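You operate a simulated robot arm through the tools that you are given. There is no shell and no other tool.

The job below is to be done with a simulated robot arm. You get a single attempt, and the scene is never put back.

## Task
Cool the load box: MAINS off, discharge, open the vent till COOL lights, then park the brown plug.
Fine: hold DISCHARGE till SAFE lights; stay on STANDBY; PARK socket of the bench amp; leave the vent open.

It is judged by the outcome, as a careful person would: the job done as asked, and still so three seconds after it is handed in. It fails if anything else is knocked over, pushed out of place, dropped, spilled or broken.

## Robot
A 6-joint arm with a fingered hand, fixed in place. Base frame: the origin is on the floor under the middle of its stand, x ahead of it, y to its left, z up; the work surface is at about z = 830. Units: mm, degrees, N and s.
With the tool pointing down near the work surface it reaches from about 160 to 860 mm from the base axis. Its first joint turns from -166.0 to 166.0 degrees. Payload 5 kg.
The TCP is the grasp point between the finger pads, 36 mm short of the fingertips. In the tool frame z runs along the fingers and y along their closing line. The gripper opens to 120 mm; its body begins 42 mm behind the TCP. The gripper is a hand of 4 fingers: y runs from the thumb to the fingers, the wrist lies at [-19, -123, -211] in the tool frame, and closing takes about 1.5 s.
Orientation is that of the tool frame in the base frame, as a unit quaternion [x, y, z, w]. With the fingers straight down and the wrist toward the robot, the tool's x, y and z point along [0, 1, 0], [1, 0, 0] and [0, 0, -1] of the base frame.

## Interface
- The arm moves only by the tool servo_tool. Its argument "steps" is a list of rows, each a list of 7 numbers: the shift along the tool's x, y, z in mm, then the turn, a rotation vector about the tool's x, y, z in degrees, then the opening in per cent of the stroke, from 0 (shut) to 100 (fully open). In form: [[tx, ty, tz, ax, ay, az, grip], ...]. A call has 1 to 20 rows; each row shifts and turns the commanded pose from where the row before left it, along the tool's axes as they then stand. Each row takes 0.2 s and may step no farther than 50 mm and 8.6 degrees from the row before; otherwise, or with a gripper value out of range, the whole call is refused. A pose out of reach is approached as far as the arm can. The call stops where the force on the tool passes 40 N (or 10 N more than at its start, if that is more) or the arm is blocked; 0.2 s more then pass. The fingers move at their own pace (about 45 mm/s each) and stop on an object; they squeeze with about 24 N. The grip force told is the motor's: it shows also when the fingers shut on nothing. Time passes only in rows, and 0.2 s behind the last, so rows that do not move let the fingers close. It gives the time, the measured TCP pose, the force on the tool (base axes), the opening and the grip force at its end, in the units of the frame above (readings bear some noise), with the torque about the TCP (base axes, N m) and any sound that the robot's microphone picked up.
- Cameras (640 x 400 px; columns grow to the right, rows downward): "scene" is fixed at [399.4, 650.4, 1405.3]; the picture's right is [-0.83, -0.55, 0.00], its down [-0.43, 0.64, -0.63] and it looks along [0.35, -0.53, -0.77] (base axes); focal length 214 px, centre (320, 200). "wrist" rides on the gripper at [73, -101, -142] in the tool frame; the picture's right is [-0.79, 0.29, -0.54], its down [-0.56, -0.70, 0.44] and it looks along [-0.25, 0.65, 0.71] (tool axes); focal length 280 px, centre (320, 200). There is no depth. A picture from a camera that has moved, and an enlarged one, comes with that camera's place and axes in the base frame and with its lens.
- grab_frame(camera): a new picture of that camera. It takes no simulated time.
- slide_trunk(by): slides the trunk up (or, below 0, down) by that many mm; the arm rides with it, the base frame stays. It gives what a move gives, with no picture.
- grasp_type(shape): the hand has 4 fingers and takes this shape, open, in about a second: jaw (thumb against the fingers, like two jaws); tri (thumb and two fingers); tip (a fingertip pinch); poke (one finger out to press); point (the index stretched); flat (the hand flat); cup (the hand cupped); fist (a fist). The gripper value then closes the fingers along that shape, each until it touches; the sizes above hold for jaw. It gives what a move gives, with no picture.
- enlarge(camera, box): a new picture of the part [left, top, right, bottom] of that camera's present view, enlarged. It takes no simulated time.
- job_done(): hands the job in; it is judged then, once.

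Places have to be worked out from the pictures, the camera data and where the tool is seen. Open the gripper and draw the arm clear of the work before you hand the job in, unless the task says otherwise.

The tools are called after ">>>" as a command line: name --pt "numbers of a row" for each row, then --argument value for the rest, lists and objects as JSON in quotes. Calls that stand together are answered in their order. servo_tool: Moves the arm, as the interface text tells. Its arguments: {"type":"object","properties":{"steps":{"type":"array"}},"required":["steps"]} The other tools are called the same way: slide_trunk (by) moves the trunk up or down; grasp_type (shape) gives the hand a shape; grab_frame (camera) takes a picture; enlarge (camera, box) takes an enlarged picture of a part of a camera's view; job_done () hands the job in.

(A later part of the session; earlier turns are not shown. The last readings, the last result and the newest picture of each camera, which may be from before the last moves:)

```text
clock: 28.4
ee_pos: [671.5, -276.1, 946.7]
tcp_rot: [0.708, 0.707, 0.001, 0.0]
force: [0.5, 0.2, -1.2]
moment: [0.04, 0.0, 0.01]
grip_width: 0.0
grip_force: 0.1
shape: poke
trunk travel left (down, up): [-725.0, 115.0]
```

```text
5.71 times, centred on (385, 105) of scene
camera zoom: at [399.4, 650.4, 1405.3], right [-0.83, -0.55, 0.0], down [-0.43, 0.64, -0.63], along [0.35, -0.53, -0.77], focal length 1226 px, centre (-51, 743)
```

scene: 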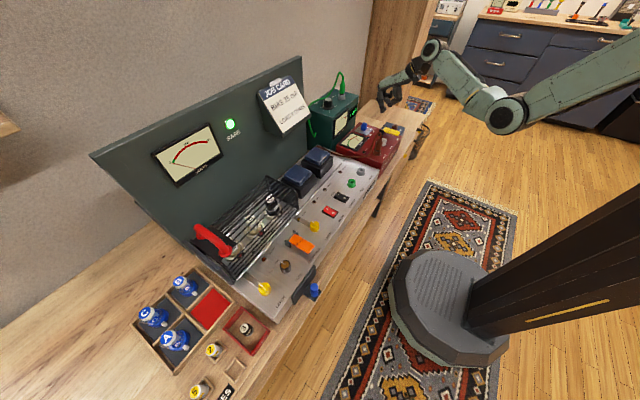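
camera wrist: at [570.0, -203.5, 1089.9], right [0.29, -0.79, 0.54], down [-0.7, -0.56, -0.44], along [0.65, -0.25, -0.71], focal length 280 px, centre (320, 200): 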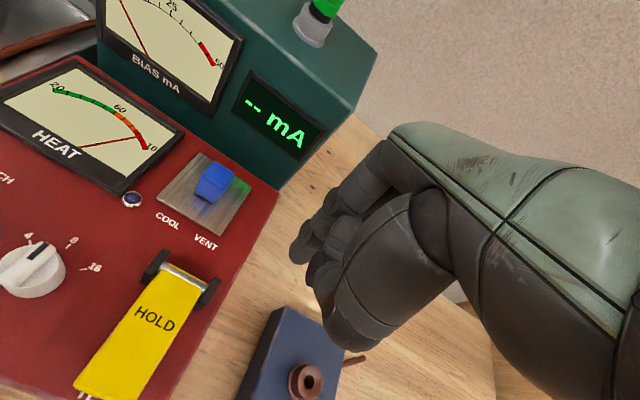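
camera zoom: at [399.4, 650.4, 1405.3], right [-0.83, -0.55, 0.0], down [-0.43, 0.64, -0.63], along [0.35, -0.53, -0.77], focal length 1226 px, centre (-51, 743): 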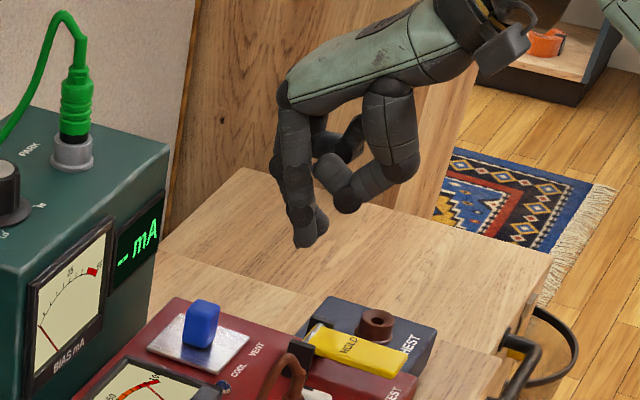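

The plate looks like a shutter with a block knob; the most room is toward the box's right edge (−y). I'll bring the poke finger to the knob's left (+y) side and check alignment before any gentle push.

>>> servo_tool --pt "0 42 0 0 0 0 100" --pt "38 0 0 0 0 0 100" --pt "38 0 0 0 0 0 100" --pt "37 0 0 0 0 0 100" --pt "0 0 10 0 0 0 100" --pt "0 0 0 0 0 0 100"

>>> grab_frame --camera "wrist"

>>> enlarge --camera "scene" --box '[320, 80, 420, 170]'

```text
clock: 29.8
ee_pos: [712.7, -161.2, 936.4]
tcp_rot: [0.707, 0.707, 0.001, -0.001]
force: [0.6, -0.3, 0.8]
moment: [-0.01, 0.01, 0.02]
grip_width: 0.0
grip_force: 0.0
shape: poke
trunk travel left (down, up): [-725.0, 115.0]
```

```text
taken
camera wrist: at [611.5, -89.4, 1081.0], right [0.29, -0.79, 0.54], down [-0.7, -0.56, -0.44], along [0.65, -0.25, -0.71], focal length 280 px, centre (320, 200)
```

wrist: 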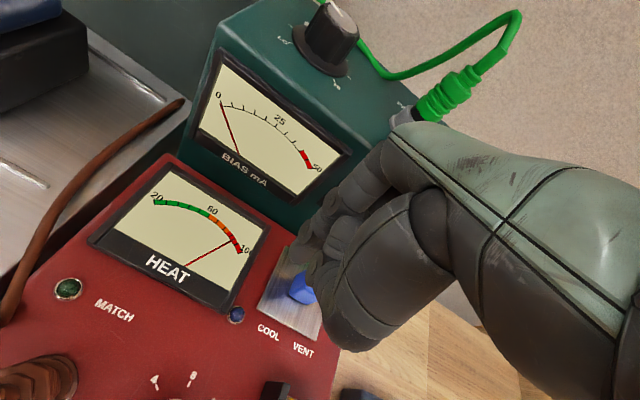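

```text
4.44 times, centred on (370, 125) of scene
camera zoom: at [399.4, 650.4, 1405.3], right [-0.83, -0.55, 0.0], down [-0.43, 0.64, -0.63], along [0.35, -0.53, -0.77], focal length 953 px, centre (98, 533)
```

zoom: 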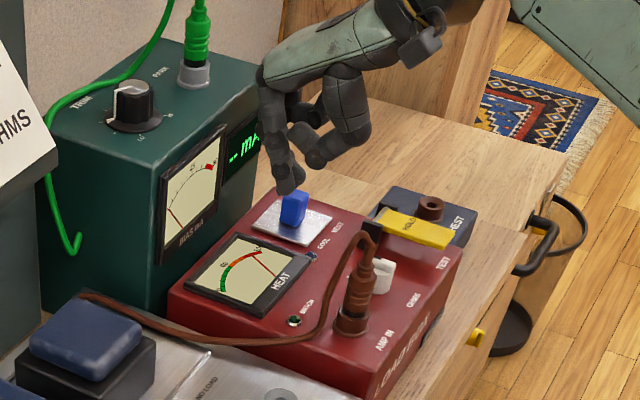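

The finger is on the left side of the knob with clearance. I'll lower it beside the knob, above the plate.

>>> servo_tool --pt "3 1 15 0 0 0 100" --pt "0 0 12 0 0 0 100" --pt "0 0 6 0 0 0 100" --pt "0 0 0 0 0 0 100"

>>> enlarge --camera "wrist" --box '[220, 170, 380, 330]'

>>> enlarge --camera "scene" --box '[340, 100, 400, 150]'

```text
clock: 30.6
ee_pos: [721.5, -160.1, 919.3]
tcp_rot: [0.707, 0.707, 0.008, 0.012]
force: [-8.0, 2.0, 21.8]
moment: [-0.34, 0.46, -0.12]
grip_width: 0.0
grip_force: 0.0
shape: poke
trunk travel left (down, up): [-725.0, 115.0]
stopped in row 3: the force on the tool passed its limit at 42 N (the readings are from after the stop); the commanded pose is now the measured one
```

```text
2.50 times, centred on (300, 250) of wrist
camera zoom: at [615.2, -87.5, 1059.4], right [0.27, -0.79, 0.55], down [-0.69, -0.56, -0.46], along [0.67, -0.26, -0.69], focal length 701 px, centre (370, 75)
```

zoom: 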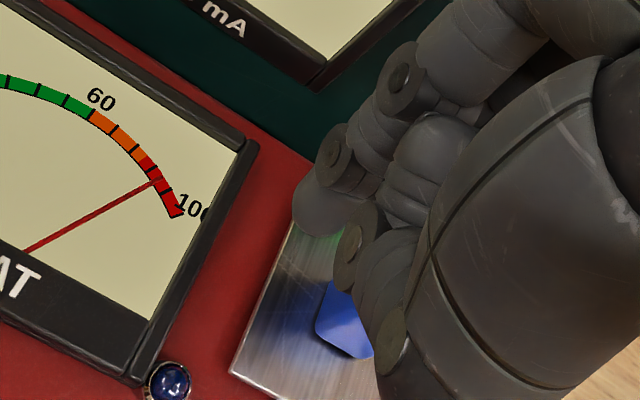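

```text
8.00 times, centred on (370, 125) of scene
camera zoom: at [399.4, 650.4, 1405.3], right [-0.83, -0.55, 0.0], down [-0.43, 0.64, -0.63], along [0.35, -0.53, -0.77], focal length 1716 px, centre (-80, 800)
```

zoom: 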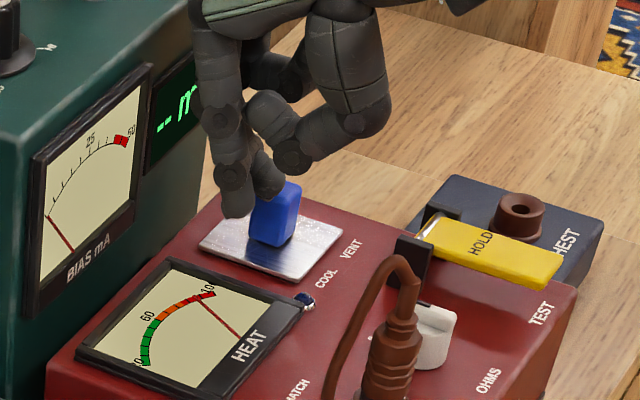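

Something stopped at 42 N: a curled neighbouring finger came down on top of the knob. I'll back straight up and inspect.

>>> servo_tool --pt "0 0 -15 0 0 0 100" --pt "0 0 -25 0 0 0 100" --pt "30 0 -10 0 0 0 100" --pt "0 0 0 0 0 0 100"

>>> grab_frame --camera "wrist"

>>> enlarge --camera "scene" --box '[340, 80, 420, 150]'

```text
clock: 31.6
ee_pos: [720.0, -132.1, 964.3]
tcp_rot: [0.708, 0.706, 0.006, 0.009]
force: [0.1, 0.6, -1.4]
moment: [0.05, -0.01, 0.03]
grip_width: 0.3
grip_force: 0.0
shape: poke
trunk travel left (down, up): [-725.0, 115.0]
```

```text
taken
camera wrist: at [615.9, -58.9, 1105.2], right [0.28, -0.79, 0.55], down [-0.69, -0.56, -0.45], along [0.67, -0.26, -0.7], focal length 280 px, centre (320, 200)
```

wrist: 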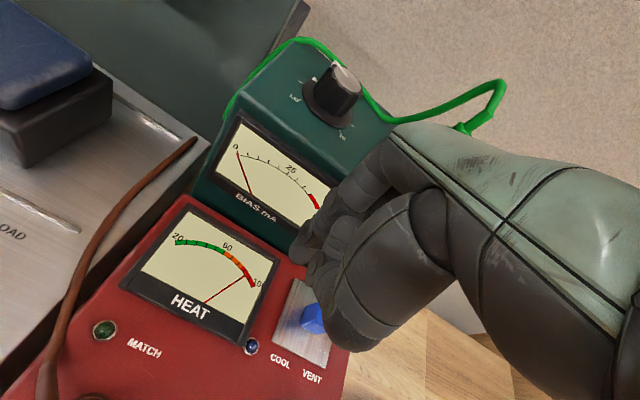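

```text
5.71 times, centred on (380, 115) of scene
camera zoom: at [399.4, 650.4, 1405.3], right [-0.83, -0.55, 0.0], down [-0.43, 0.64, -0.63], along [0.35, -0.53, -0.77], focal length 1226 px, centre (-23, 686)
```

zoom: 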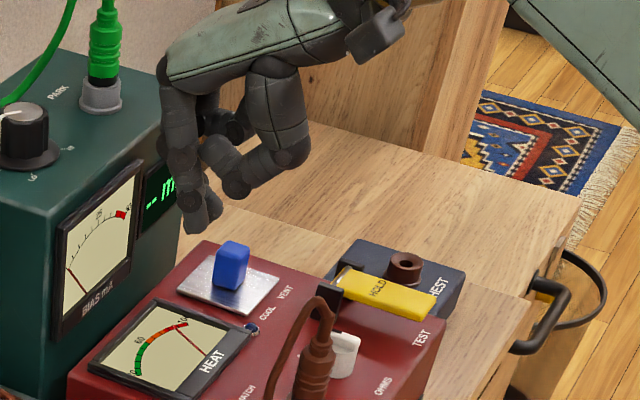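

The knob and box look undisturbed. I'll level the hand, retreat to open space and look at the "tip" pinch shape, which should let me feel the knob's sliding direction.

>>> servo_tool --pt "0 -40 -20 1.2 0.25 -0.1 100" --pt "0 -40 -20 0 0 0 100" --pt "0 -10 -20 0 0 0 100" --pt "0 0 0 0 0 0 100"

>>> grasp_type --shape "tip"

>>> grab_frame --camera "wrist"

>>> enlarge --camera "scene" --box '[340, 60, 440, 150]'

```text
clock: 32.6
ee_pos: [628.4, -131.3, 1024.2]
tcp_rot: [0.707, 0.707, 0.0, -0.001]
force: [-0.2, -0.2, 0.0]
moment: [-0.01, 0.01, 0.01]
grip_width: 0.0
grip_force: 0.0
shape: poke
trunk travel left (down, up): [-725.0, 115.0]
```

```text
clock: 33.5
ee_pos: [629.0, -131.3, 1023.3]
tcp_rot: [0.707, 0.707, 0.0, 0.0]
force: [-0.1, 0.4, -0.2]
moment: [-0.02, 0.0, 0.03]
grip_width: 119.9
grip_force: 0.1
shape: tip
trunk travel left (down, up): [-725.0, 115.0]
```

```text
taken
camera wrist: at [527.3, -58.5, 1167.2], right [0.29, -0.79, 0.54], down [-0.7, -0.56, -0.44], along [0.65, -0.25, -0.71], focal length 280 px, centre (320, 200)
```

wrist: 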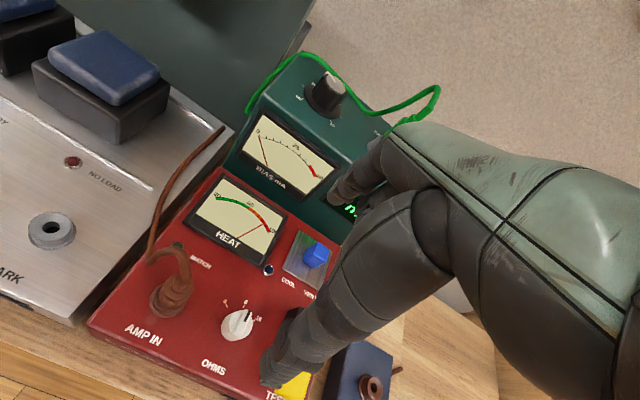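

```text
4.44 times, centred on (390, 105) of scene
camera zoom: at [399.4, 650.4, 1405.3], right [-0.83, -0.55, 0.0], down [-0.43, 0.64, -0.63], along [0.35, -0.53, -0.77], focal length 953 px, centre (9, 622)
```

zoom: 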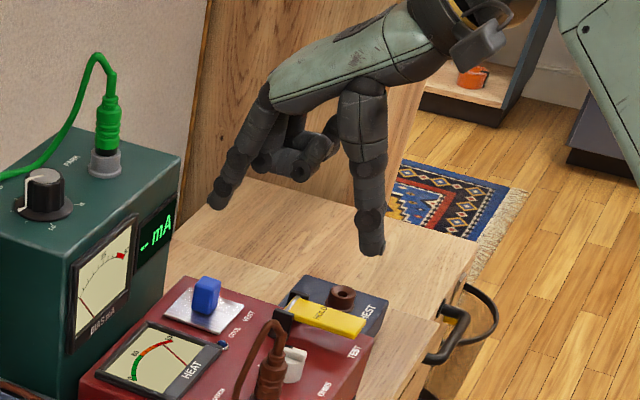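

In "tip" shape only index and thumb extend and the other fingers curl up out of the way. I'll partly close here in free air to see where the pinch lies.

>>> servo_tool --pt "0 0 0 0 0 0 40" --pt "0 0 0 0 0 0 40" --pt "0 0 0 0 0 0 40" --pt "0 0 0 0 0 0 40" --pt "0 0 0 0 0 0 40"

>>> grab_frame --camera "wrist"

>>> enlarge --camera "scene" --box '[360, 60, 430, 130]'

```text
clock: 34.7
ee_pos: [628.5, -132.6, 1024.5]
tcp_rot: [0.708, 0.707, 0.0, 0.001]
force: [-0.4, -0.2, -0.2]
moment: [-0.03, 0.0, 0.0]
grip_width: 48.8
grip_force: 0.1
shape: tip
trunk travel left (down, up): [-725.0, 115.0]
```

```text
taken
camera wrist: at [527.2, -58.6, 1167.2], right [0.29, -0.79, 0.54], down [-0.7, -0.56, -0.44], along [0.65, -0.25, -0.71], focal length 280 px, centre (320, 200)
```

wrist: 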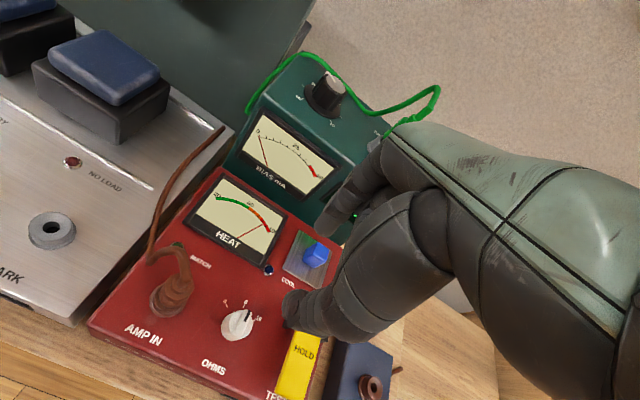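

```text
5.71 times, centred on (395, 95) of scene
camera zoom: at [399.4, 650.4, 1405.3], right [-0.83, -0.55, 0.0], down [-0.43, 0.64, -0.63], along [0.35, -0.53, -0.77], focal length 1226 px, centre (-109, 800)
```

zoom: 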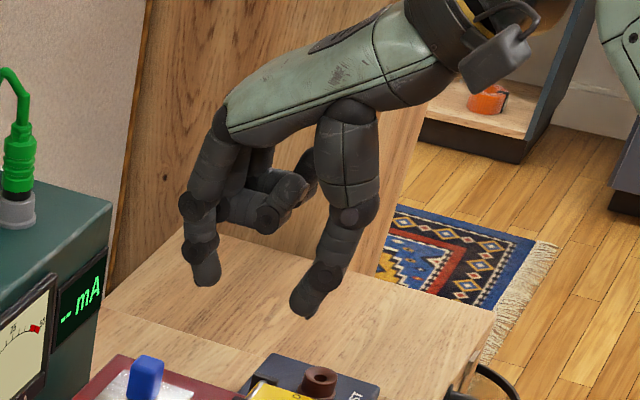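

The pinch is centred at the TCP with tips ~40 mm below. The green box face is at x≈788, so I'll narrow the opening to ~36 mm, move above the knob (717,-181) and lower partway.

>>> servo_tool --pt "-20 40 0 0 0 0 30" --pt "-20 40 0 0 0 0 30" --pt "-9 8 0 0 0 0 30" --pt "0 0 30 0 0 0 30" --pt "0 0 20 0 0 0 30" --pt "0 0 0 0 0 0 30"

>>> grab_frame --camera "wrist"

>>> enlarge --camera "scene" --box '[330, 80, 410, 150]'

```text
clock: 36.1
ee_pos: [717.5, -178.9, 974.1]
tcp_rot: [0.707, 0.707, -0.001, -0.001]
force: [0.9, -1.0, -0.2]
moment: [-0.01, 0.0, 0.03]
grip_width: 36.7
grip_force: 0.0
shape: tip
trunk travel left (down, up): [-725.0, 115.0]
```

```text
taken
camera wrist: at [614.7, -106.8, 1117.0], right [0.29, -0.79, 0.54], down [-0.7, -0.56, -0.44], along [0.65, -0.25, -0.71], focal length 280 px, centre (320, 200)
```

wrist: 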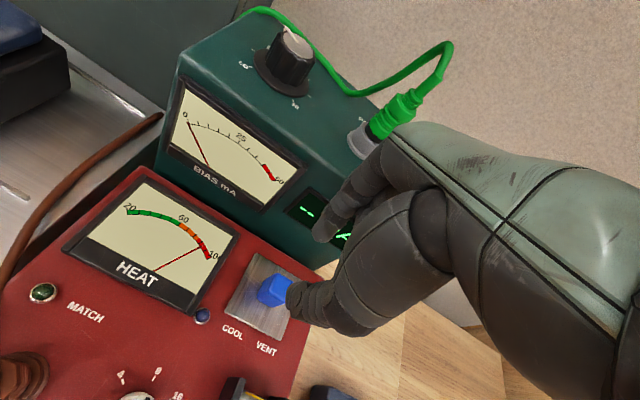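

```text
5.71 times, centred on (370, 115) of scene
camera zoom: at [399.4, 650.4, 1405.3], right [-0.83, -0.55, 0.0], down [-0.43, 0.64, -0.63], along [0.35, -0.53, -0.77], focal length 1226 px, centre (34, 686)
```

zoom: 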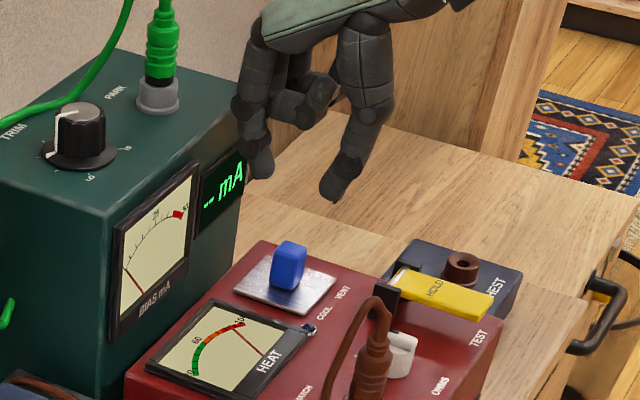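

Alignment looks right: knob centre ≈(714,-185). I'll shift slightly and descend, pausing just above the knob to check.

>>> servo_tool --pt "-3 -2 15 0 0 0 30" --pt "0 0 15 0 0 0 30" --pt "0 0 10 0 0 0 30" --pt "0 0 0 0 0 0 30"

>>> enlarge --camera "wrist" --box '[220, 170, 380, 330]'

>>> enlarge --camera "scene" --box '[335, 90, 395, 150]'

```text
clock: 37.1
ee_pos: [714.6, -182.6, 935.3]
tcp_rot: [0.707, 0.707, 0.0, 0.0]
force: [-0.7, -0.4, -0.5]
moment: [0.01, 0.0, 0.01]
grip_width: 36.4
grip_force: 0.1
shape: tip
trunk travel left (down, up): [-725.0, 115.0]
```

```text
2.50 times, centred on (300, 250) of wrist
camera zoom: at [613.0, -110.0, 1077.4], right [0.29, -0.79, 0.54], down [-0.7, -0.56, -0.44], along [0.65, -0.25, -0.71], focal length 701 px, centre (370, 75)
```

zoom: 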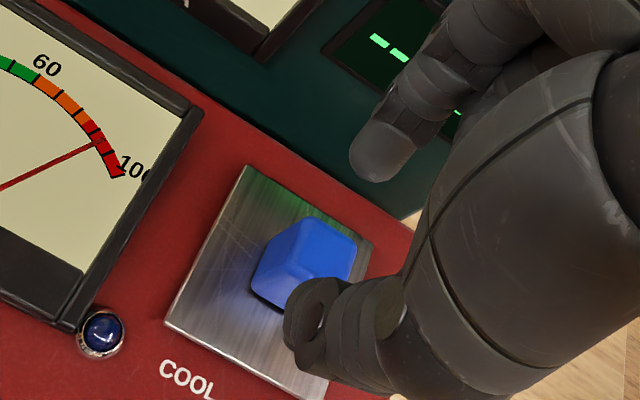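

```text
6.67 times, centred on (365, 120) of scene
camera zoom: at [399.4, 650.4, 1405.3], right [-0.83, -0.55, 0.0], down [-0.43, 0.64, -0.63], along [0.35, -0.53, -0.77], focal length 1430 px, centre (20, 733)
```

zoom: 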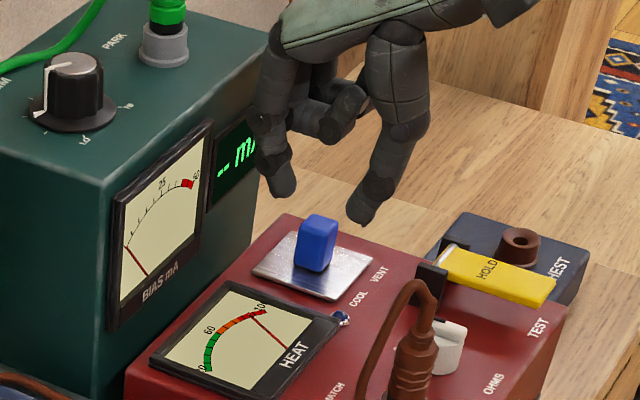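

Fingers straddle the knob line correctly. I'll descend so the fingertips are about halfway down the knob.

>>> servo_tool --pt "-1 0 10 0 0 0 30" --pt "0 0 8 0 0 0 30" --pt "0 0 6 0 0 0 30" --pt "0 0 5 0 0 0 30" --pt "0 0 0 0 0 0 30"

>>> enlarge --camera "wrist" --box '[220, 170, 380, 330]'

>>> enlarge --camera "scene" --box '[335, 90, 395, 150]'

```text
clock: 38.3
ee_pos: [715.3, -183.1, 905.1]
tcp_rot: [0.708, 0.706, 0.0, 0.0]
force: [-0.1, 0.5, 0.3]
moment: [-0.02, 0.01, 0.02]
grip_width: 36.3
grip_force: 0.1
shape: tip
trunk travel left (down, up): [-725.0, 115.0]
```

```text
2.50 times, centred on (300, 250) of wrist
camera zoom: at [612.9, -110.8, 1048.4], right [0.29, -0.79, 0.54], down [-0.7, -0.56, -0.44], along [0.65, -0.25, -0.71], focal length 701 px, centre (370, 75)
```

zoom: 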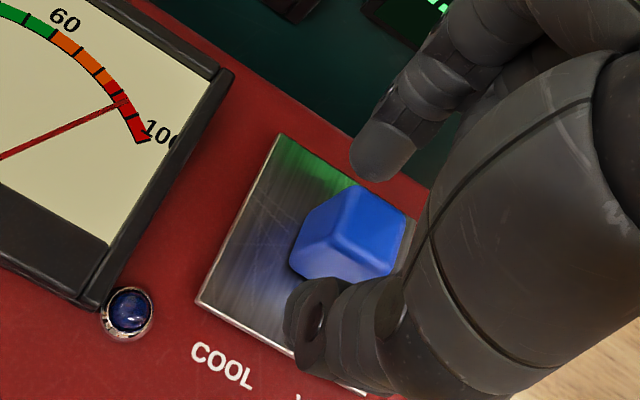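

```text
6.67 times, centred on (365, 120) of scene
camera zoom: at [399.4, 650.4, 1405.3], right [-0.83, -0.55, 0.0], down [-0.43, 0.64, -0.63], along [0.35, -0.53, -0.77], focal length 1430 px, centre (20, 733)
```

zoom: 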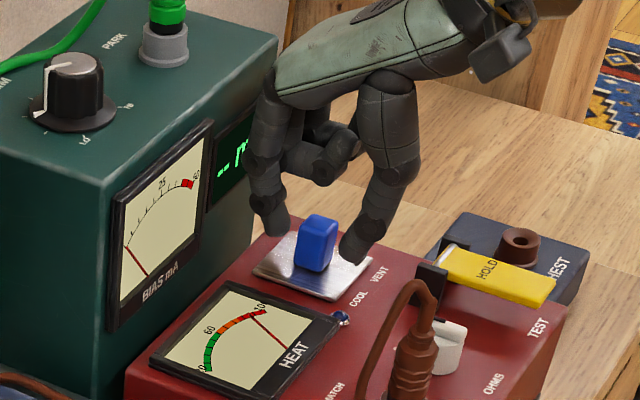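

The index is behind and the thumb in front of the knob. I'll close gently on it.

>>> servo_tool --pt "0 0 0 0 0 0 22" --pt "0 0 0 0 0 0 16" --pt "0 0 0 0 0 0 12" --pt "0 0 0 0 0 0 12" --pt "0 0 0 0 0 0 12"

>>> enlarge --camera "wrist" --box '[220, 170, 380, 330]'

>>> enlarge --camera "scene" --box '[335, 90, 395, 150]'

```text
clock: 39.5
ee_pos: [713.9, -183.6, 904.2]
tcp_rot: [0.707, 0.707, 0.001, 0.0]
force: [-0.3, -0.3, -0.8]
moment: [-0.02, -0.03, -0.03]
grip_width: 16.7
grip_force: 24.0
shape: tip
trunk travel left (down, up): [-725.0, 115.0]
```

```text
2.50 times, centred on (300, 250) of wrist
camera zoom: at [613.0, -110.9, 1048.2], right [0.29, -0.79, 0.54], down [-0.7, -0.56, -0.44], along [0.65, -0.25, -0.71], focal length 701 px, centre (370, 75)
```

zoom: 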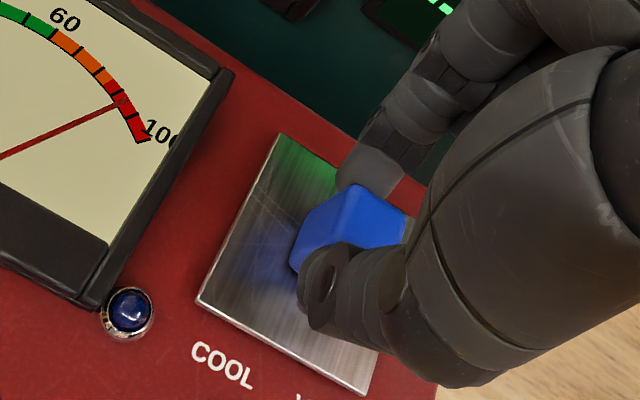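

```text
6.67 times, centred on (365, 120) of scene
camera zoom: at [399.4, 650.4, 1405.3], right [-0.83, -0.55, 0.0], down [-0.43, 0.64, -0.63], along [0.35, -0.53, -0.77], focal length 1430 px, centre (20, 733)
```

zoom: 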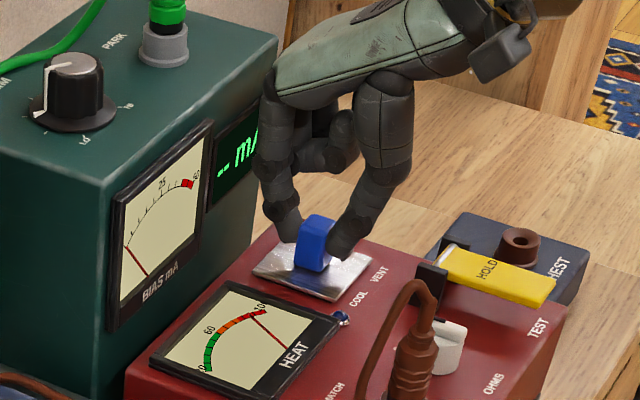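

The knob is gripped at 16.7 mm width with no stray force. I'll try a small gentle pull toward −y (right) and read the reaction force.

>>> servo_tool --pt "-1 0 0 0 0 0 12" --pt "-1 0 0 0 0 0 12" --pt "0 0 0 0 0 0 12"

```text
clock: 40.3
ee_pos: [714.5, -185.2, 905.1]
tcp_rot: [0.707, 0.707, 0.0, 0.001]
force: [0.0, 1.6, -1.8]
moment: [0.0, 0.0, -0.01]
grip_width: 16.9
grip_force: 24.3
shape: tip
trunk travel left (down, up): [-725.0, 115.0]
```

It moved ~2 mm with only 1.6 N, promising; I'll continue 4 mm more toward −y and look.

>>> servo_tool --pt "-1.5 0 0 0 0 0 12" --pt "-1.5 0 0 0 0 0 12" --pt "-1 0 0 0 0 0 12" --pt "0 0 0 0 0 0 12"

>>> enlarge --camera "wrist" --box '[220, 170, 380, 330]'

>>> enlarge --camera "scene" --box '[335, 90, 395, 150]'

```text
clock: 41.3
ee_pos: [714.7, -189.6, 904.7]
tcp_rot: [0.707, 0.707, 0.0, 0.001]
force: [-0.9, 1.2, -0.3]
moment: [0.03, -0.01, -0.04]
grip_width: 16.9
grip_force: 23.9
shape: tip
trunk travel left (down, up): [-725.0, 115.0]
```

```text
2.50 times, centred on (300, 250) of wrist
camera zoom: at [613.0, -116.8, 1048.2], right [0.29, -0.79, 0.54], down [-0.7, -0.56, -0.44], along [0.65, -0.25, -0.71], focal length 701 px, centre (370, 75)
```

zoom: 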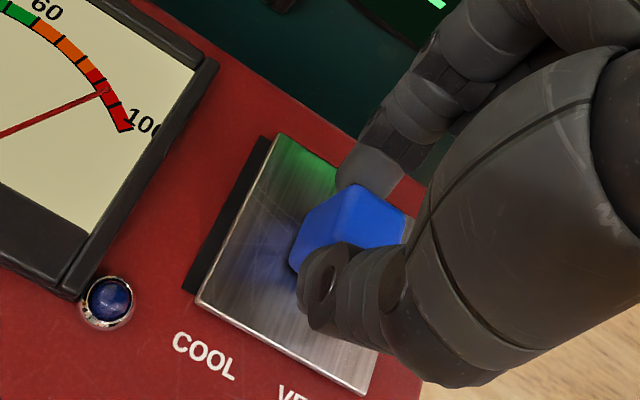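

```text
6.67 times, centred on (365, 120) of scene
camera zoom: at [399.4, 650.4, 1405.3], right [-0.83, -0.55, 0.0], down [-0.43, 0.64, -0.63], along [0.35, -0.53, -0.77], focal length 1430 px, centre (20, 733)
```

zoom: 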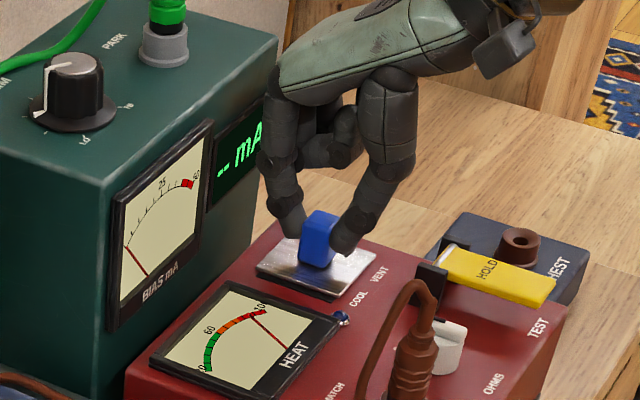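

The plate slides right, exposing a dark opening on its left. I'll continue opening it in small steps.

>>> servo_tool --pt "-2 0 0 0 0 0 12" --pt "-2 0 0 0 0 0 12" --pt "-2 0 0 0 0 0 12" --pt "-2 0 0 0 0 0 12" --pt "-2 0 0 0 0 0 12" --pt "-2 0 0 0 0 0 12" --pt "-2 0 0 0 0 0 12" --pt "0 0 0 0 0 0 12"

>>> enlarge --camera "scene" --box '[335, 90, 395, 150]'

>>> enlarge --camera "wrist" --box '[160, 150, 380, 350]'

```text
clock: 43.1
ee_pos: [714.1, -204.7, 904.6]
tcp_rot: [0.707, 0.707, 0.0, 0.001]
force: [-1.9, 1.5, -1.5]
moment: [0.01, 0.05, -0.02]
grip_width: 16.9
grip_force: 24.0
shape: tip
trunk travel left (down, up): [-725.0, 115.0]
```

```text
6.67 times, centred on (365, 120) of scene
camera zoom: at [399.4, 650.4, 1405.3], right [-0.83, -0.55, 0.0], down [-0.43, 0.64, -0.63], along [0.35, -0.53, -0.77], focal length 1430 px, centre (20, 733)
```

zoom: 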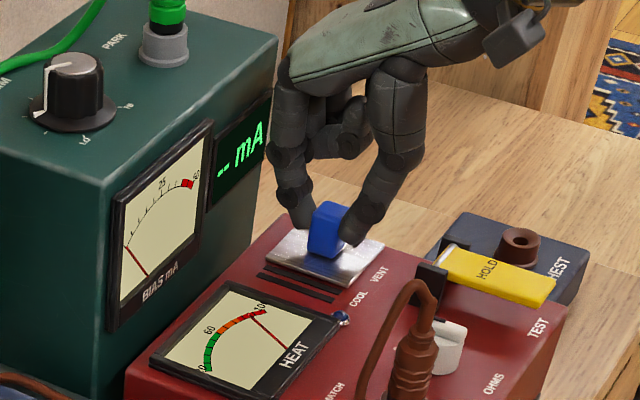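

```text
2.00 times, centred on (270, 250) of wrist
camera zoom: at [613.2, -131.0, 1048.2], right [0.29, -0.79, 0.54], down [-0.7, -0.56, -0.44], along [0.65, -0.25, -0.71], focal length 561 px, centre (420, 100)
```

zoom: 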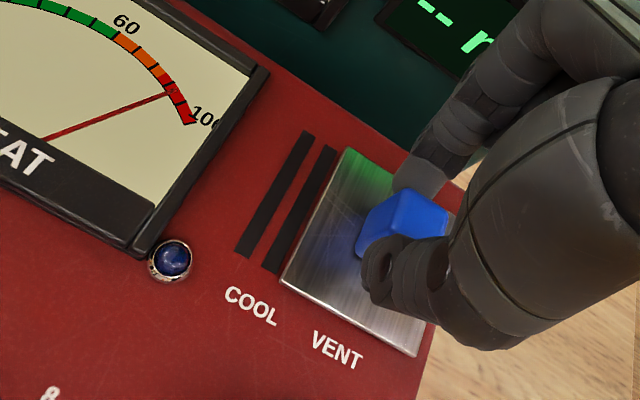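

Two vent slots are exposed. I'll keep sliding to open it further.

>>> servo_tool --pt "-2 0 0 0 0 0 12" --pt "-2 0 0 0 0 0 12" --pt "-2 0 0 0 0 0 12" --pt "-2 0 0 0 0 0 12" --pt "-2 0 0 0 0 0 12" --pt "-2 0 0 0 0 0 12" --pt "0 0 0 0 0 0 12"

>>> enlarge --camera "scene" --box '[335, 90, 395, 150]'

>>> enlarge --camera "wrist" --box '[160, 150, 380, 350]'

```text
clock: 44.7
ee_pos: [713.7, -215.2, 904.1]
tcp_rot: [0.707, 0.707, 0.0, 0.0]
force: [-0.8, 0.8, -3.2]
moment: [-0.01, 0.0, -0.01]
grip_width: 16.6
grip_force: 23.5
shape: tip
trunk travel left (down, up): [-725.0, 115.0]
```

```text
6.67 times, centred on (365, 120) of scene
camera zoom: at [399.4, 650.4, 1405.3], right [-0.83, -0.55, 0.0], down [-0.43, 0.64, -0.63], along [0.35, -0.53, -0.77], focal length 1430 px, centre (20, 733)
```

zoom: 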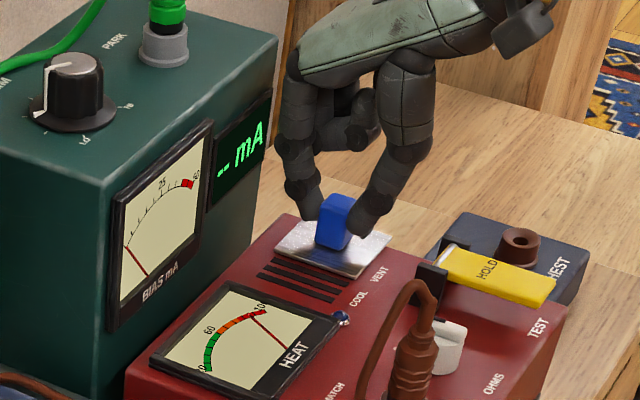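

```text
2.00 times, centred on (270, 250) of wrist
camera zoom: at [613.0, -143.0, 1048.3], right [0.29, -0.79, 0.54], down [-0.7, -0.56, -0.44], along [0.65, -0.25, -0.71], focal length 561 px, centre (420, 100)
```

zoom: 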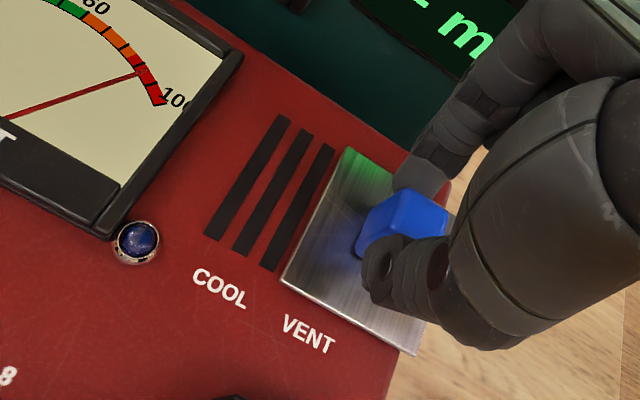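

Three slots show; travel continues freely. I'll go on with smaller steps to find the end stop.

>>> servo_tool --pt "-1.5 0 0 0 0 0 12" --pt "-1.5 0 0 0 0 0 12" --pt "-1.5 0 0 0 0 0 12" --pt "-1.5 0 0 0 0 0 12" --pt "0 0 0 0 0 0 12"

>>> enlarge --camera "scene" --box '[335, 90, 395, 150]'

```text
clock: 45.9
ee_pos: [714.1, -220.5, 905.5]
tcp_rot: [0.707, 0.707, 0.001, 0.0]
force: [-1.0, 0.3, -1.7]
moment: [0.02, 0.03, -0.03]
grip_width: 16.7
grip_force: 23.9
shape: tip
trunk travel left (down, up): [-725.0, 115.0]
```

```text
6.67 times, centred on (365, 120) of scene
camera zoom: at [399.4, 650.4, 1405.3], right [-0.83, -0.55, 0.0], down [-0.43, 0.64, -0.63], along [0.35, -0.53, -0.77], focal length 1430 px, centre (20, 733)
```

zoom: 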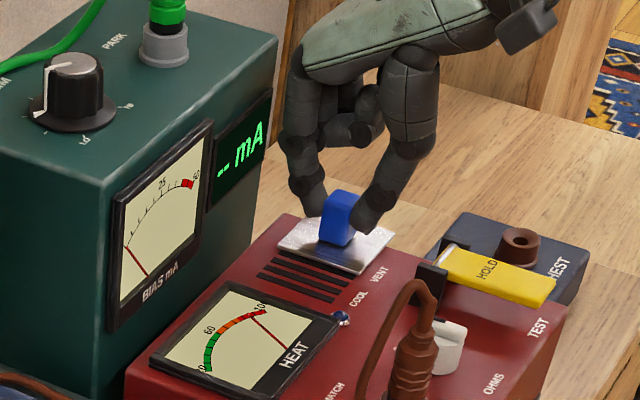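

Let me check closely whether the plate followed or tilted in that last move.

>>> enlarge --camera "wrist" --box '[160, 150, 380, 350]'

>>> enlarge --camera "scene" --box '[350, 105, 385, 140]'

```text
2.00 times, centred on (270, 250) of wrist
camera zoom: at [613.1, -148.9, 1048.3], right [0.29, -0.79, 0.54], down [-0.7, -0.56, -0.44], along [0.65, -0.25, -0.71], focal length 561 px, centre (420, 100)
```

zoom: 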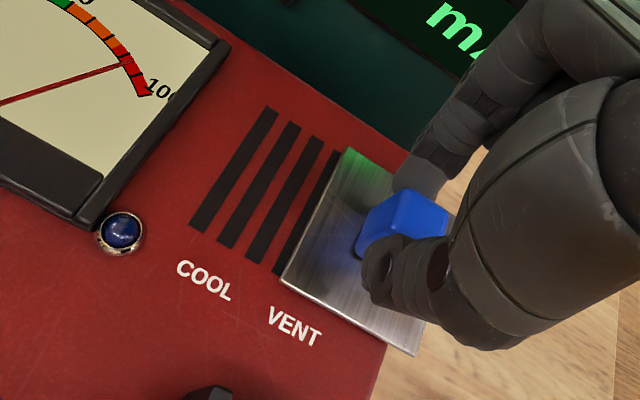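

```text
11.43 times, centred on (368, 122) of scene
camera zoom: at [399.4, 650.4, 1405.3], right [-0.83, -0.55, 0.0], down [-0.43, 0.64, -0.63], along [0.35, -0.53, -0.77], focal length 2451 px, centre (-223, 1086)
```

zoom: 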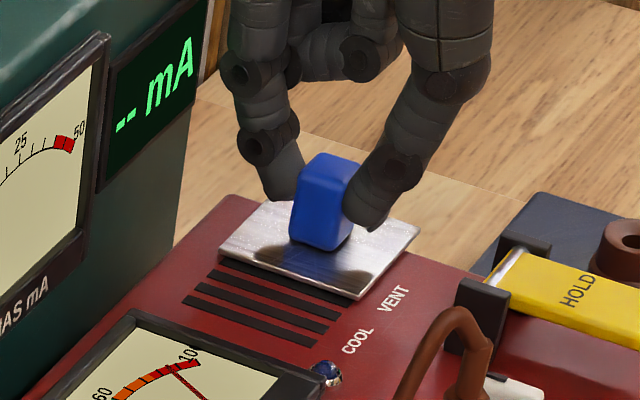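

A fourth slot is appearing and the plate is still following smoothly. I'll continue toward the end of travel.

>>> servo_tool --pt "-1.5 0 0 0 0 0 12" --pt "-1.5 0 0 0 0 0 12" --pt "-1.5 0 0 0 0 0 12" --pt "-1.5 0 0 0 0 0 12" --pt "0 0 0 0 0 0 12"

>>> enlarge --camera "wrist" --box '[160, 150, 380, 350]'

>>> enlarge --camera "scene" --box '[335, 105, 385, 150]'

```text
clock: 47.1
ee_pos: [713.6, -226.5, 904.6]
tcp_rot: [0.707, 0.707, 0.001, 0.0]
force: [-0.8, 0.6, -1.8]
moment: [0.03, 0.03, -0.02]
grip_width: 16.7
grip_force: 24.2
shape: tip
trunk travel left (down, up): [-725.0, 115.0]
```

```text
2.00 times, centred on (270, 250) of wrist
camera zoom: at [613.1, -154.7, 1048.2], right [0.29, -0.79, 0.54], down [-0.7, -0.56, -0.44], along [0.65, -0.25, -0.71], focal length 561 px, centre (420, 100)
```

zoom: 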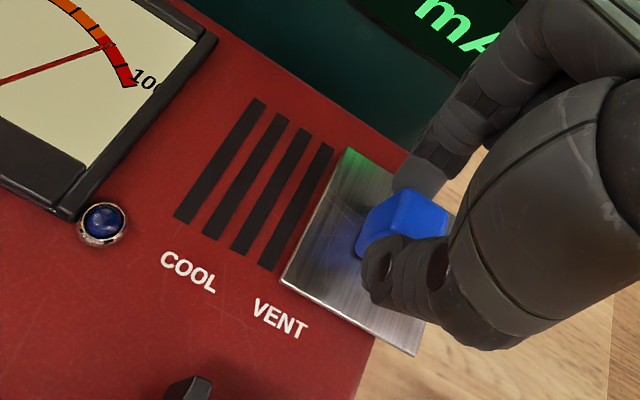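

```text
8.89 times, centred on (360, 128) of scene
camera zoom: at [399.4, 650.4, 1405.3], right [-0.83, -0.55, 0.0], down [-0.43, 0.64, -0.63], along [0.35, -0.53, -0.77], focal length 1906 px, centre (-36, 844)
```

zoom: 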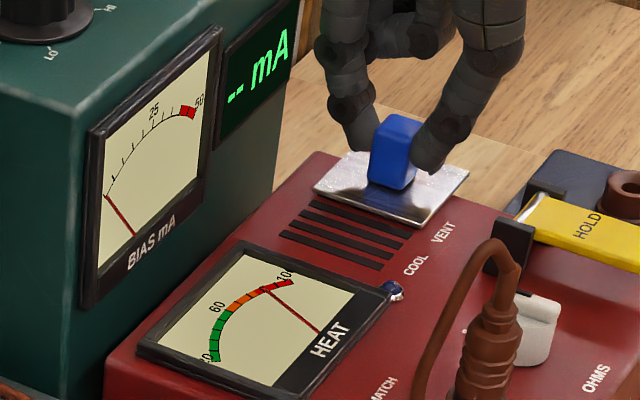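

Four slots are open and the HEAT needle has started down. I'll ease a little further to see whether there's an end stop.

>>> servo_tool --pt "-1 0 0 0 0 0 12" --pt "-1 0 0 0 0 0 12" --pt "-1 0 0 0 0 0 12" --pt "0 0 0 0 0 0 12"

>>> enlarge --camera "wrist" --box '[160, 150, 380, 350]'

>>> enlarge --camera "scene" --box '[335, 105, 385, 150]'

```text
clock: 48.1
ee_pos: [714.4, -229.5, 905.1]
tcp_rot: [0.707, 0.707, -0.001, 0.0]
force: [-1.4, 1.0, -1.4]
moment: [0.02, 0.03, -0.03]
grip_width: 16.7
grip_force: 23.8
shape: tip
trunk travel left (down, up): [-725.0, 115.0]
```

```text
2.00 times, centred on (270, 250) of wrist
camera zoom: at [613.0, -157.8, 1048.2], right [0.29, -0.79, 0.54], down [-0.7, -0.56, -0.44], along [0.65, -0.25, -0.71], focal length 561 px, centre (420, 100)
```

zoom: 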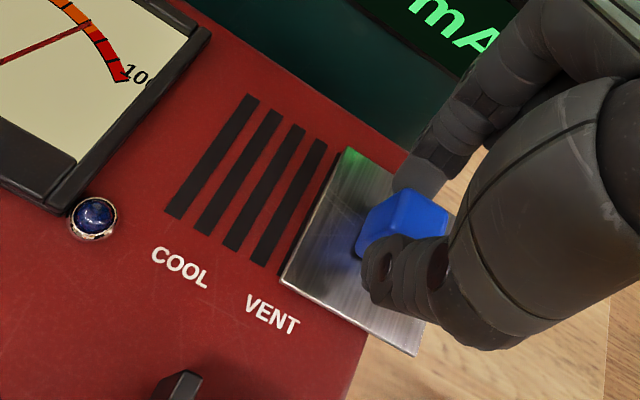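

```text
8.89 times, centred on (360, 128) of scene
camera zoom: at [399.4, 650.4, 1405.3], right [-0.83, -0.55, 0.0], down [-0.43, 0.64, -0.63], along [0.35, -0.53, -0.77], focal length 1906 px, centre (-36, 844)
```

zoom: 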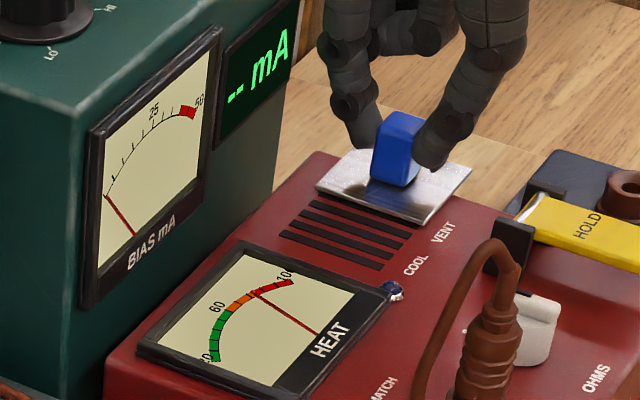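

HEAT is clearly falling now (~82). I'll slide a bit more to reach the fully open position.

>>> servo_tool --pt "-1 0 0 0 0 0 12" --pt "-1 0 0 0 0 0 12" --pt "-1 0 0 0 0 0 12" --pt "-1 0 0 0 0 0 12" --pt "0 0 0 0 0 0 12"

>>> enlarge --camera "wrist" --box '[160, 150, 380, 350]'

>>> enlarge --camera "scene" --box '[335, 105, 385, 150]'

```text
clock: 49.3
ee_pos: [714.1, -234.4, 904.6]
tcp_rot: [0.707, 0.707, 0.0, 0.0]
force: [-1.5, 1.0, -0.5]
moment: [0.01, 0.02, -0.02]
grip_width: 16.7
grip_force: 23.9
shape: tip
trunk travel left (down, up): [-725.0, 115.0]
```

```text
2.00 times, centred on (270, 250) of wrist
camera zoom: at [613.1, -161.7, 1048.2], right [0.29, -0.79, 0.54], down [-0.7, -0.56, -0.44], along [0.65, -0.25, -0.71], focal length 561 px, centre (420, 100)
```

zoom: 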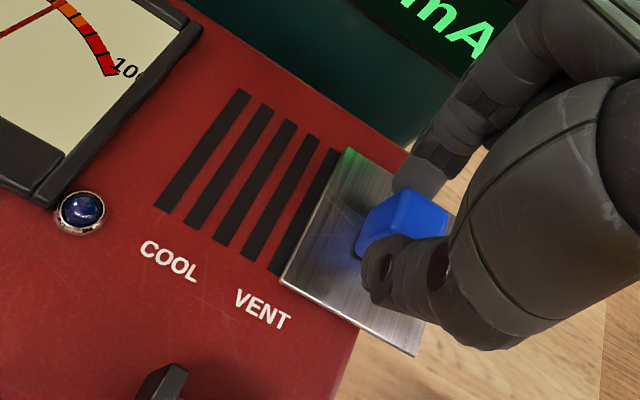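

```text
8.89 times, centred on (360, 128) of scene
camera zoom: at [399.4, 650.4, 1405.3], right [-0.83, -0.55, 0.0], down [-0.43, 0.64, -0.63], along [0.35, -0.53, -0.77], focal length 1906 px, centre (-36, 844)
```

zoom: 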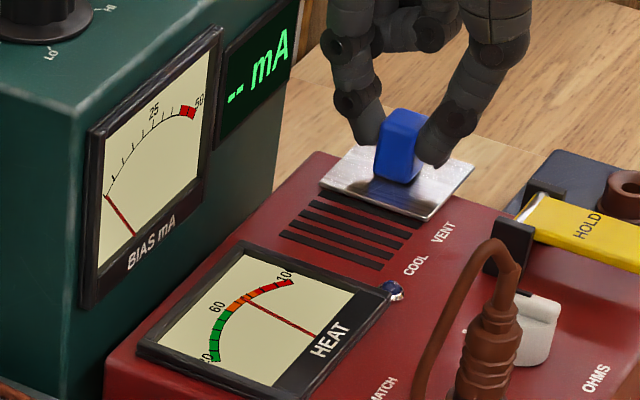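

The fifth slot is showing and HEAT keeps falling. A few more millimetres to uncover it fully or find the stop.

>>> servo_tool --pt "-1 0 0 0 0 0 12" --pt "-1 0 0 0 0 0 12" --pt "-1 0 0 0 0 0 12" --pt "-1 0 0 0 0 0 12" --pt "0 0 0 0 0 0 12" --pt "0 0 0 0 0 0 12"

>>> enlarge --camera "wrist" --box '[160, 150, 380, 350]'

>>> enlarge --camera "scene" --box '[335, 105, 385, 150]'

```text
clock: 50.7
ee_pos: [714.6, -235.6, 905.2]
tcp_rot: [0.706, 0.708, 0.0, 0.001]
force: [0.3, 6.8, -1.5]
moment: [0.17, -0.04, -0.01]
grip_width: 16.5
grip_force: 23.7
shape: tip
trunk travel left (down, up): [-725.0, 115.0]
```

```text
2.00 times, centred on (270, 250) of wrist
camera zoom: at [613.0, -164.5, 1048.3], right [0.29, -0.79, 0.54], down [-0.7, -0.56, -0.44], along [0.65, -0.25, -0.71], focal length 561 px, centre (420, 100)
```

zoom: 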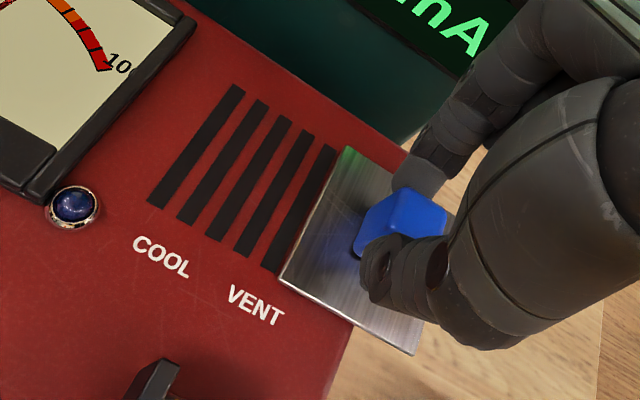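

```text
8.89 times, centred on (360, 128) of scene
camera zoom: at [399.4, 650.4, 1405.3], right [-0.83, -0.55, 0.0], down [-0.43, 0.64, -0.63], along [0.35, -0.53, -0.77], focal length 1906 px, centre (-36, 844)
```

zoom: 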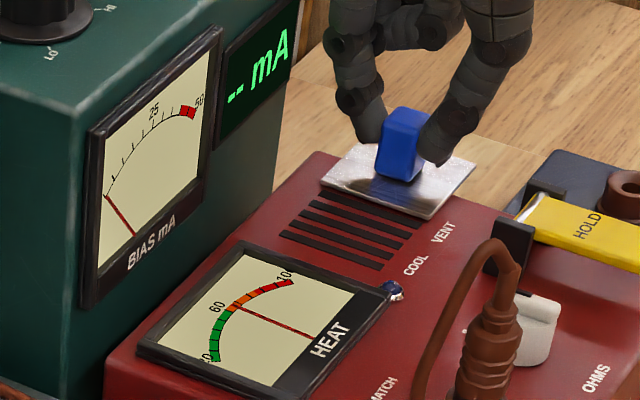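

The slider hit its end stop (6.8 N) fully open, and HEAT is ~65 and falling. I'll release the knob, lift clear, and wait for the COOL lamp.

>>> servo_tool --pt "0 0 0 0 0 0 20" --pt "0 0 0 0 0 0 30" --pt "0 0 0 0 0 0 34" --pt "0 0 0 0 0 0 34" --pt "0 0 -10 0 0 0 34" --pt "0 0 -20 0 0 0 34" --pt "0 0 -30 0 0 0 34" --pt "0 0 -30 0 0 0 34" --pt "0 -30 -30 0 0 0 34" --pt "0 -40 0 0 0 0 34" --pt "0 0 0 0 0 0 34"

>>> grab_frame --camera "wrist"

>>> enlarge --camera "scene" --box '[335, 105, 385, 150]'

```text
clock: 53.1
ee_pos: [644.9, -238.4, 1024.1]
tcp_rot: [0.707, 0.707, -0.001, -0.001]
force: [0.5, 0.2, -0.4]
moment: [-0.02, 0.01, -0.04]
grip_width: 40.4
grip_force: 0.0
shape: tip
trunk travel left (down, up): [-725.0, 115.0]
```

```text
taken
camera wrist: at [544.4, -166.2, 1168.8], right [0.29, -0.79, 0.54], down [-0.7, -0.56, -0.44], along [0.65, -0.25, -0.72], focal length 280 px, centre (320, 200)
```

wrist: 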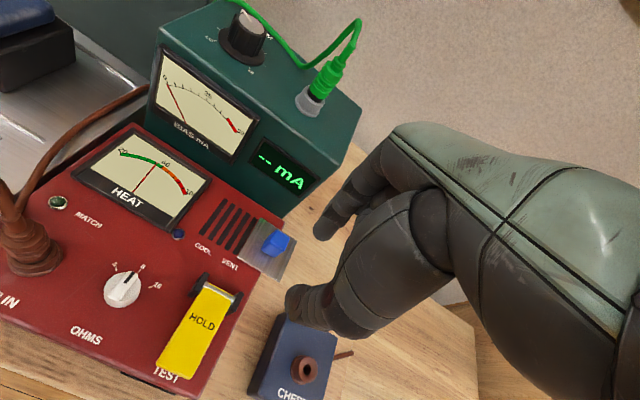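

```text
8.89 times, centred on (360, 128) of scene
camera zoom: at [399.4, 650.4, 1405.3], right [-0.83, -0.55, 0.0], down [-0.43, 0.64, -0.63], along [0.35, -0.53, -0.77], focal length 1906 px, centre (-36, 844)
```

zoom: 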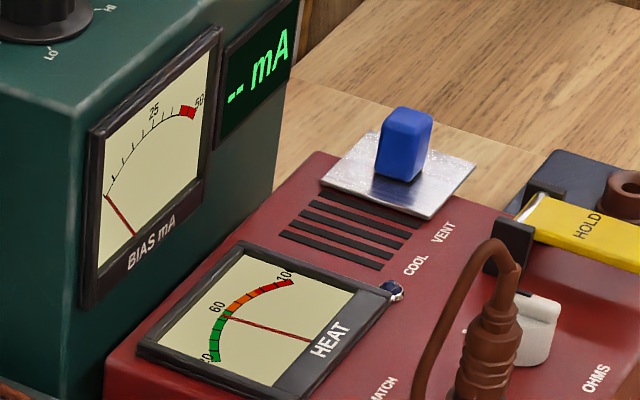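

The vent stays open and HEAT reads ~57 and falling; COOL isn't lit yet. I'll wait while inspecting the plug.

>>> servo_tool --pt "0 0 0 0 0 0 34" --pt "0 0 0 0 0 0 34" --pt "0 0 0 0 0 0 34" --pt "0 0 0 0 0 0 34" --pt "0 0 0 0 0 0 34" --pt "0 0 0 0 0 0 34" --pt "0 0 0 0 0 0 34" --pt "0 0 0 0 0 0 34" --pt "0 0 0 0 0 0 34" --pt "0 0 0 0 0 0 34"

>>> enlarge --camera "scene" --box '[335, 105, 400, 170]'

>>> enlarge --camera "wrist" --box '[0, 100, 220, 300]'

```text
clock: 55.3
ee_pos: [645.4, -239.2, 1026.1]
tcp_rot: [0.707, 0.707, 0.0, -0.001]
force: [0.0, -0.1, -0.2]
moment: [0.02, -0.03, 0.0]
grip_width: 40.6
grip_force: 0.1
shape: tip
trunk travel left (down, up): [-725.0, 115.0]
```

```text
6.15 times, centred on (368, 138) of scene
camera zoom: at [399.4, 650.4, 1405.3], right [-0.83, -0.55, 0.0], down [-0.43, 0.64, -0.63], along [0.35, -0.53, -0.77], focal length 1320 px, centre (28, 585)
```

zoom: 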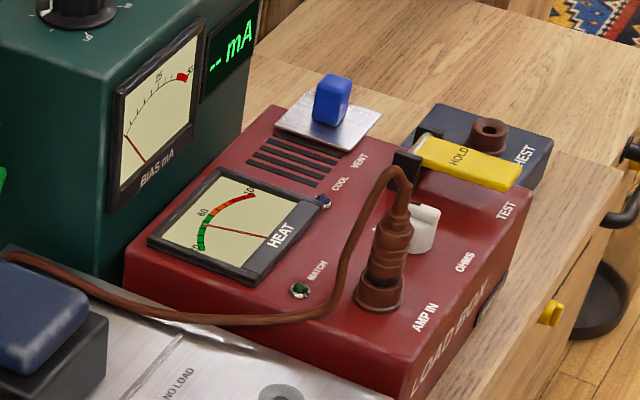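

```text
2.00 times, centred on (110, 200) of wrist
camera zoom: at [543.7, -166.2, 1169.4], right [0.29, -0.79, 0.54], down [-0.7, -0.56, -0.44], along [0.65, -0.25, -0.71], focal length 561 px, centre (740, 200)
```

zoom: 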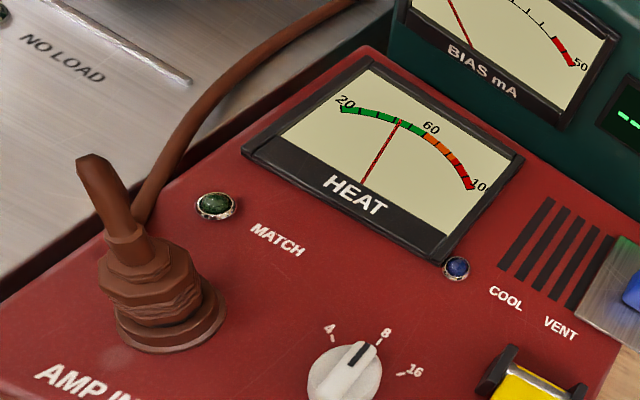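

HEAT is now ~50 in the green, COOL not lit yet. I'll keep waiting.

>>> servo_tool --pt "0 0 0 0 0 0 34" --pt "0 0 0 0 0 0 34" --pt "0 0 0 0 0 0 34" --pt "0 0 0 0 0 0 34" --pt "0 0 0 0 0 0 34" --pt "0 0 0 0 0 0 34" --pt "0 0 0 0 0 0 34" --pt "0 0 0 0 0 0 34" --pt "0 0 0 0 0 0 34" --pt "0 0 0 0 0 0 34" --pt "0 0 0 0 0 0 34" --pt "0 0 0 0 0 0 34" --pt "0 0 0 0 0 0 34" --pt "0 0 0 0 0 0 34" --pt "0 0 0 0 0 0 34"

>>> enlarge --camera "wrist" --box '[0, 100, 220, 300]'

```text
clock: 58.5
ee_pos: [644.7, -239.1, 1025.7]
tcp_rot: [0.708, 0.707, 0.0, 0.0]
force: [-0.4, -0.7, -0.6]
moment: [-0.01, 0.01, 0.0]
grip_width: 40.6
grip_force: 0.0
shape: tip
trunk travel left (down, up): [-725.0, 115.0]
```

```text
2.00 times, centred on (110, 200) of wrist
camera zoom: at [543.7, -166.2, 1169.4], right [0.29, -0.79, 0.54], down [-0.7, -0.56, -0.44], along [0.65, -0.25, -0.71], focal length 561 px, centre (740, 200)
```

zoom: 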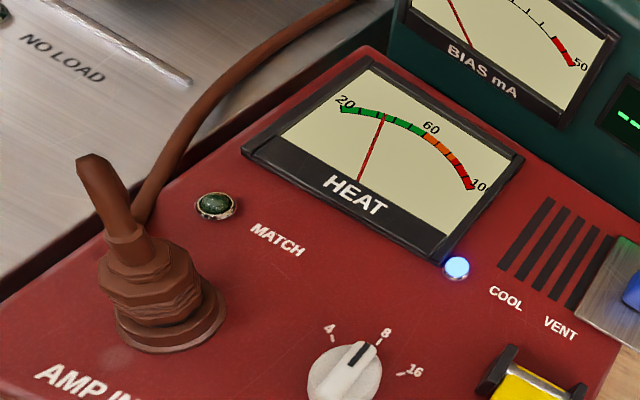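

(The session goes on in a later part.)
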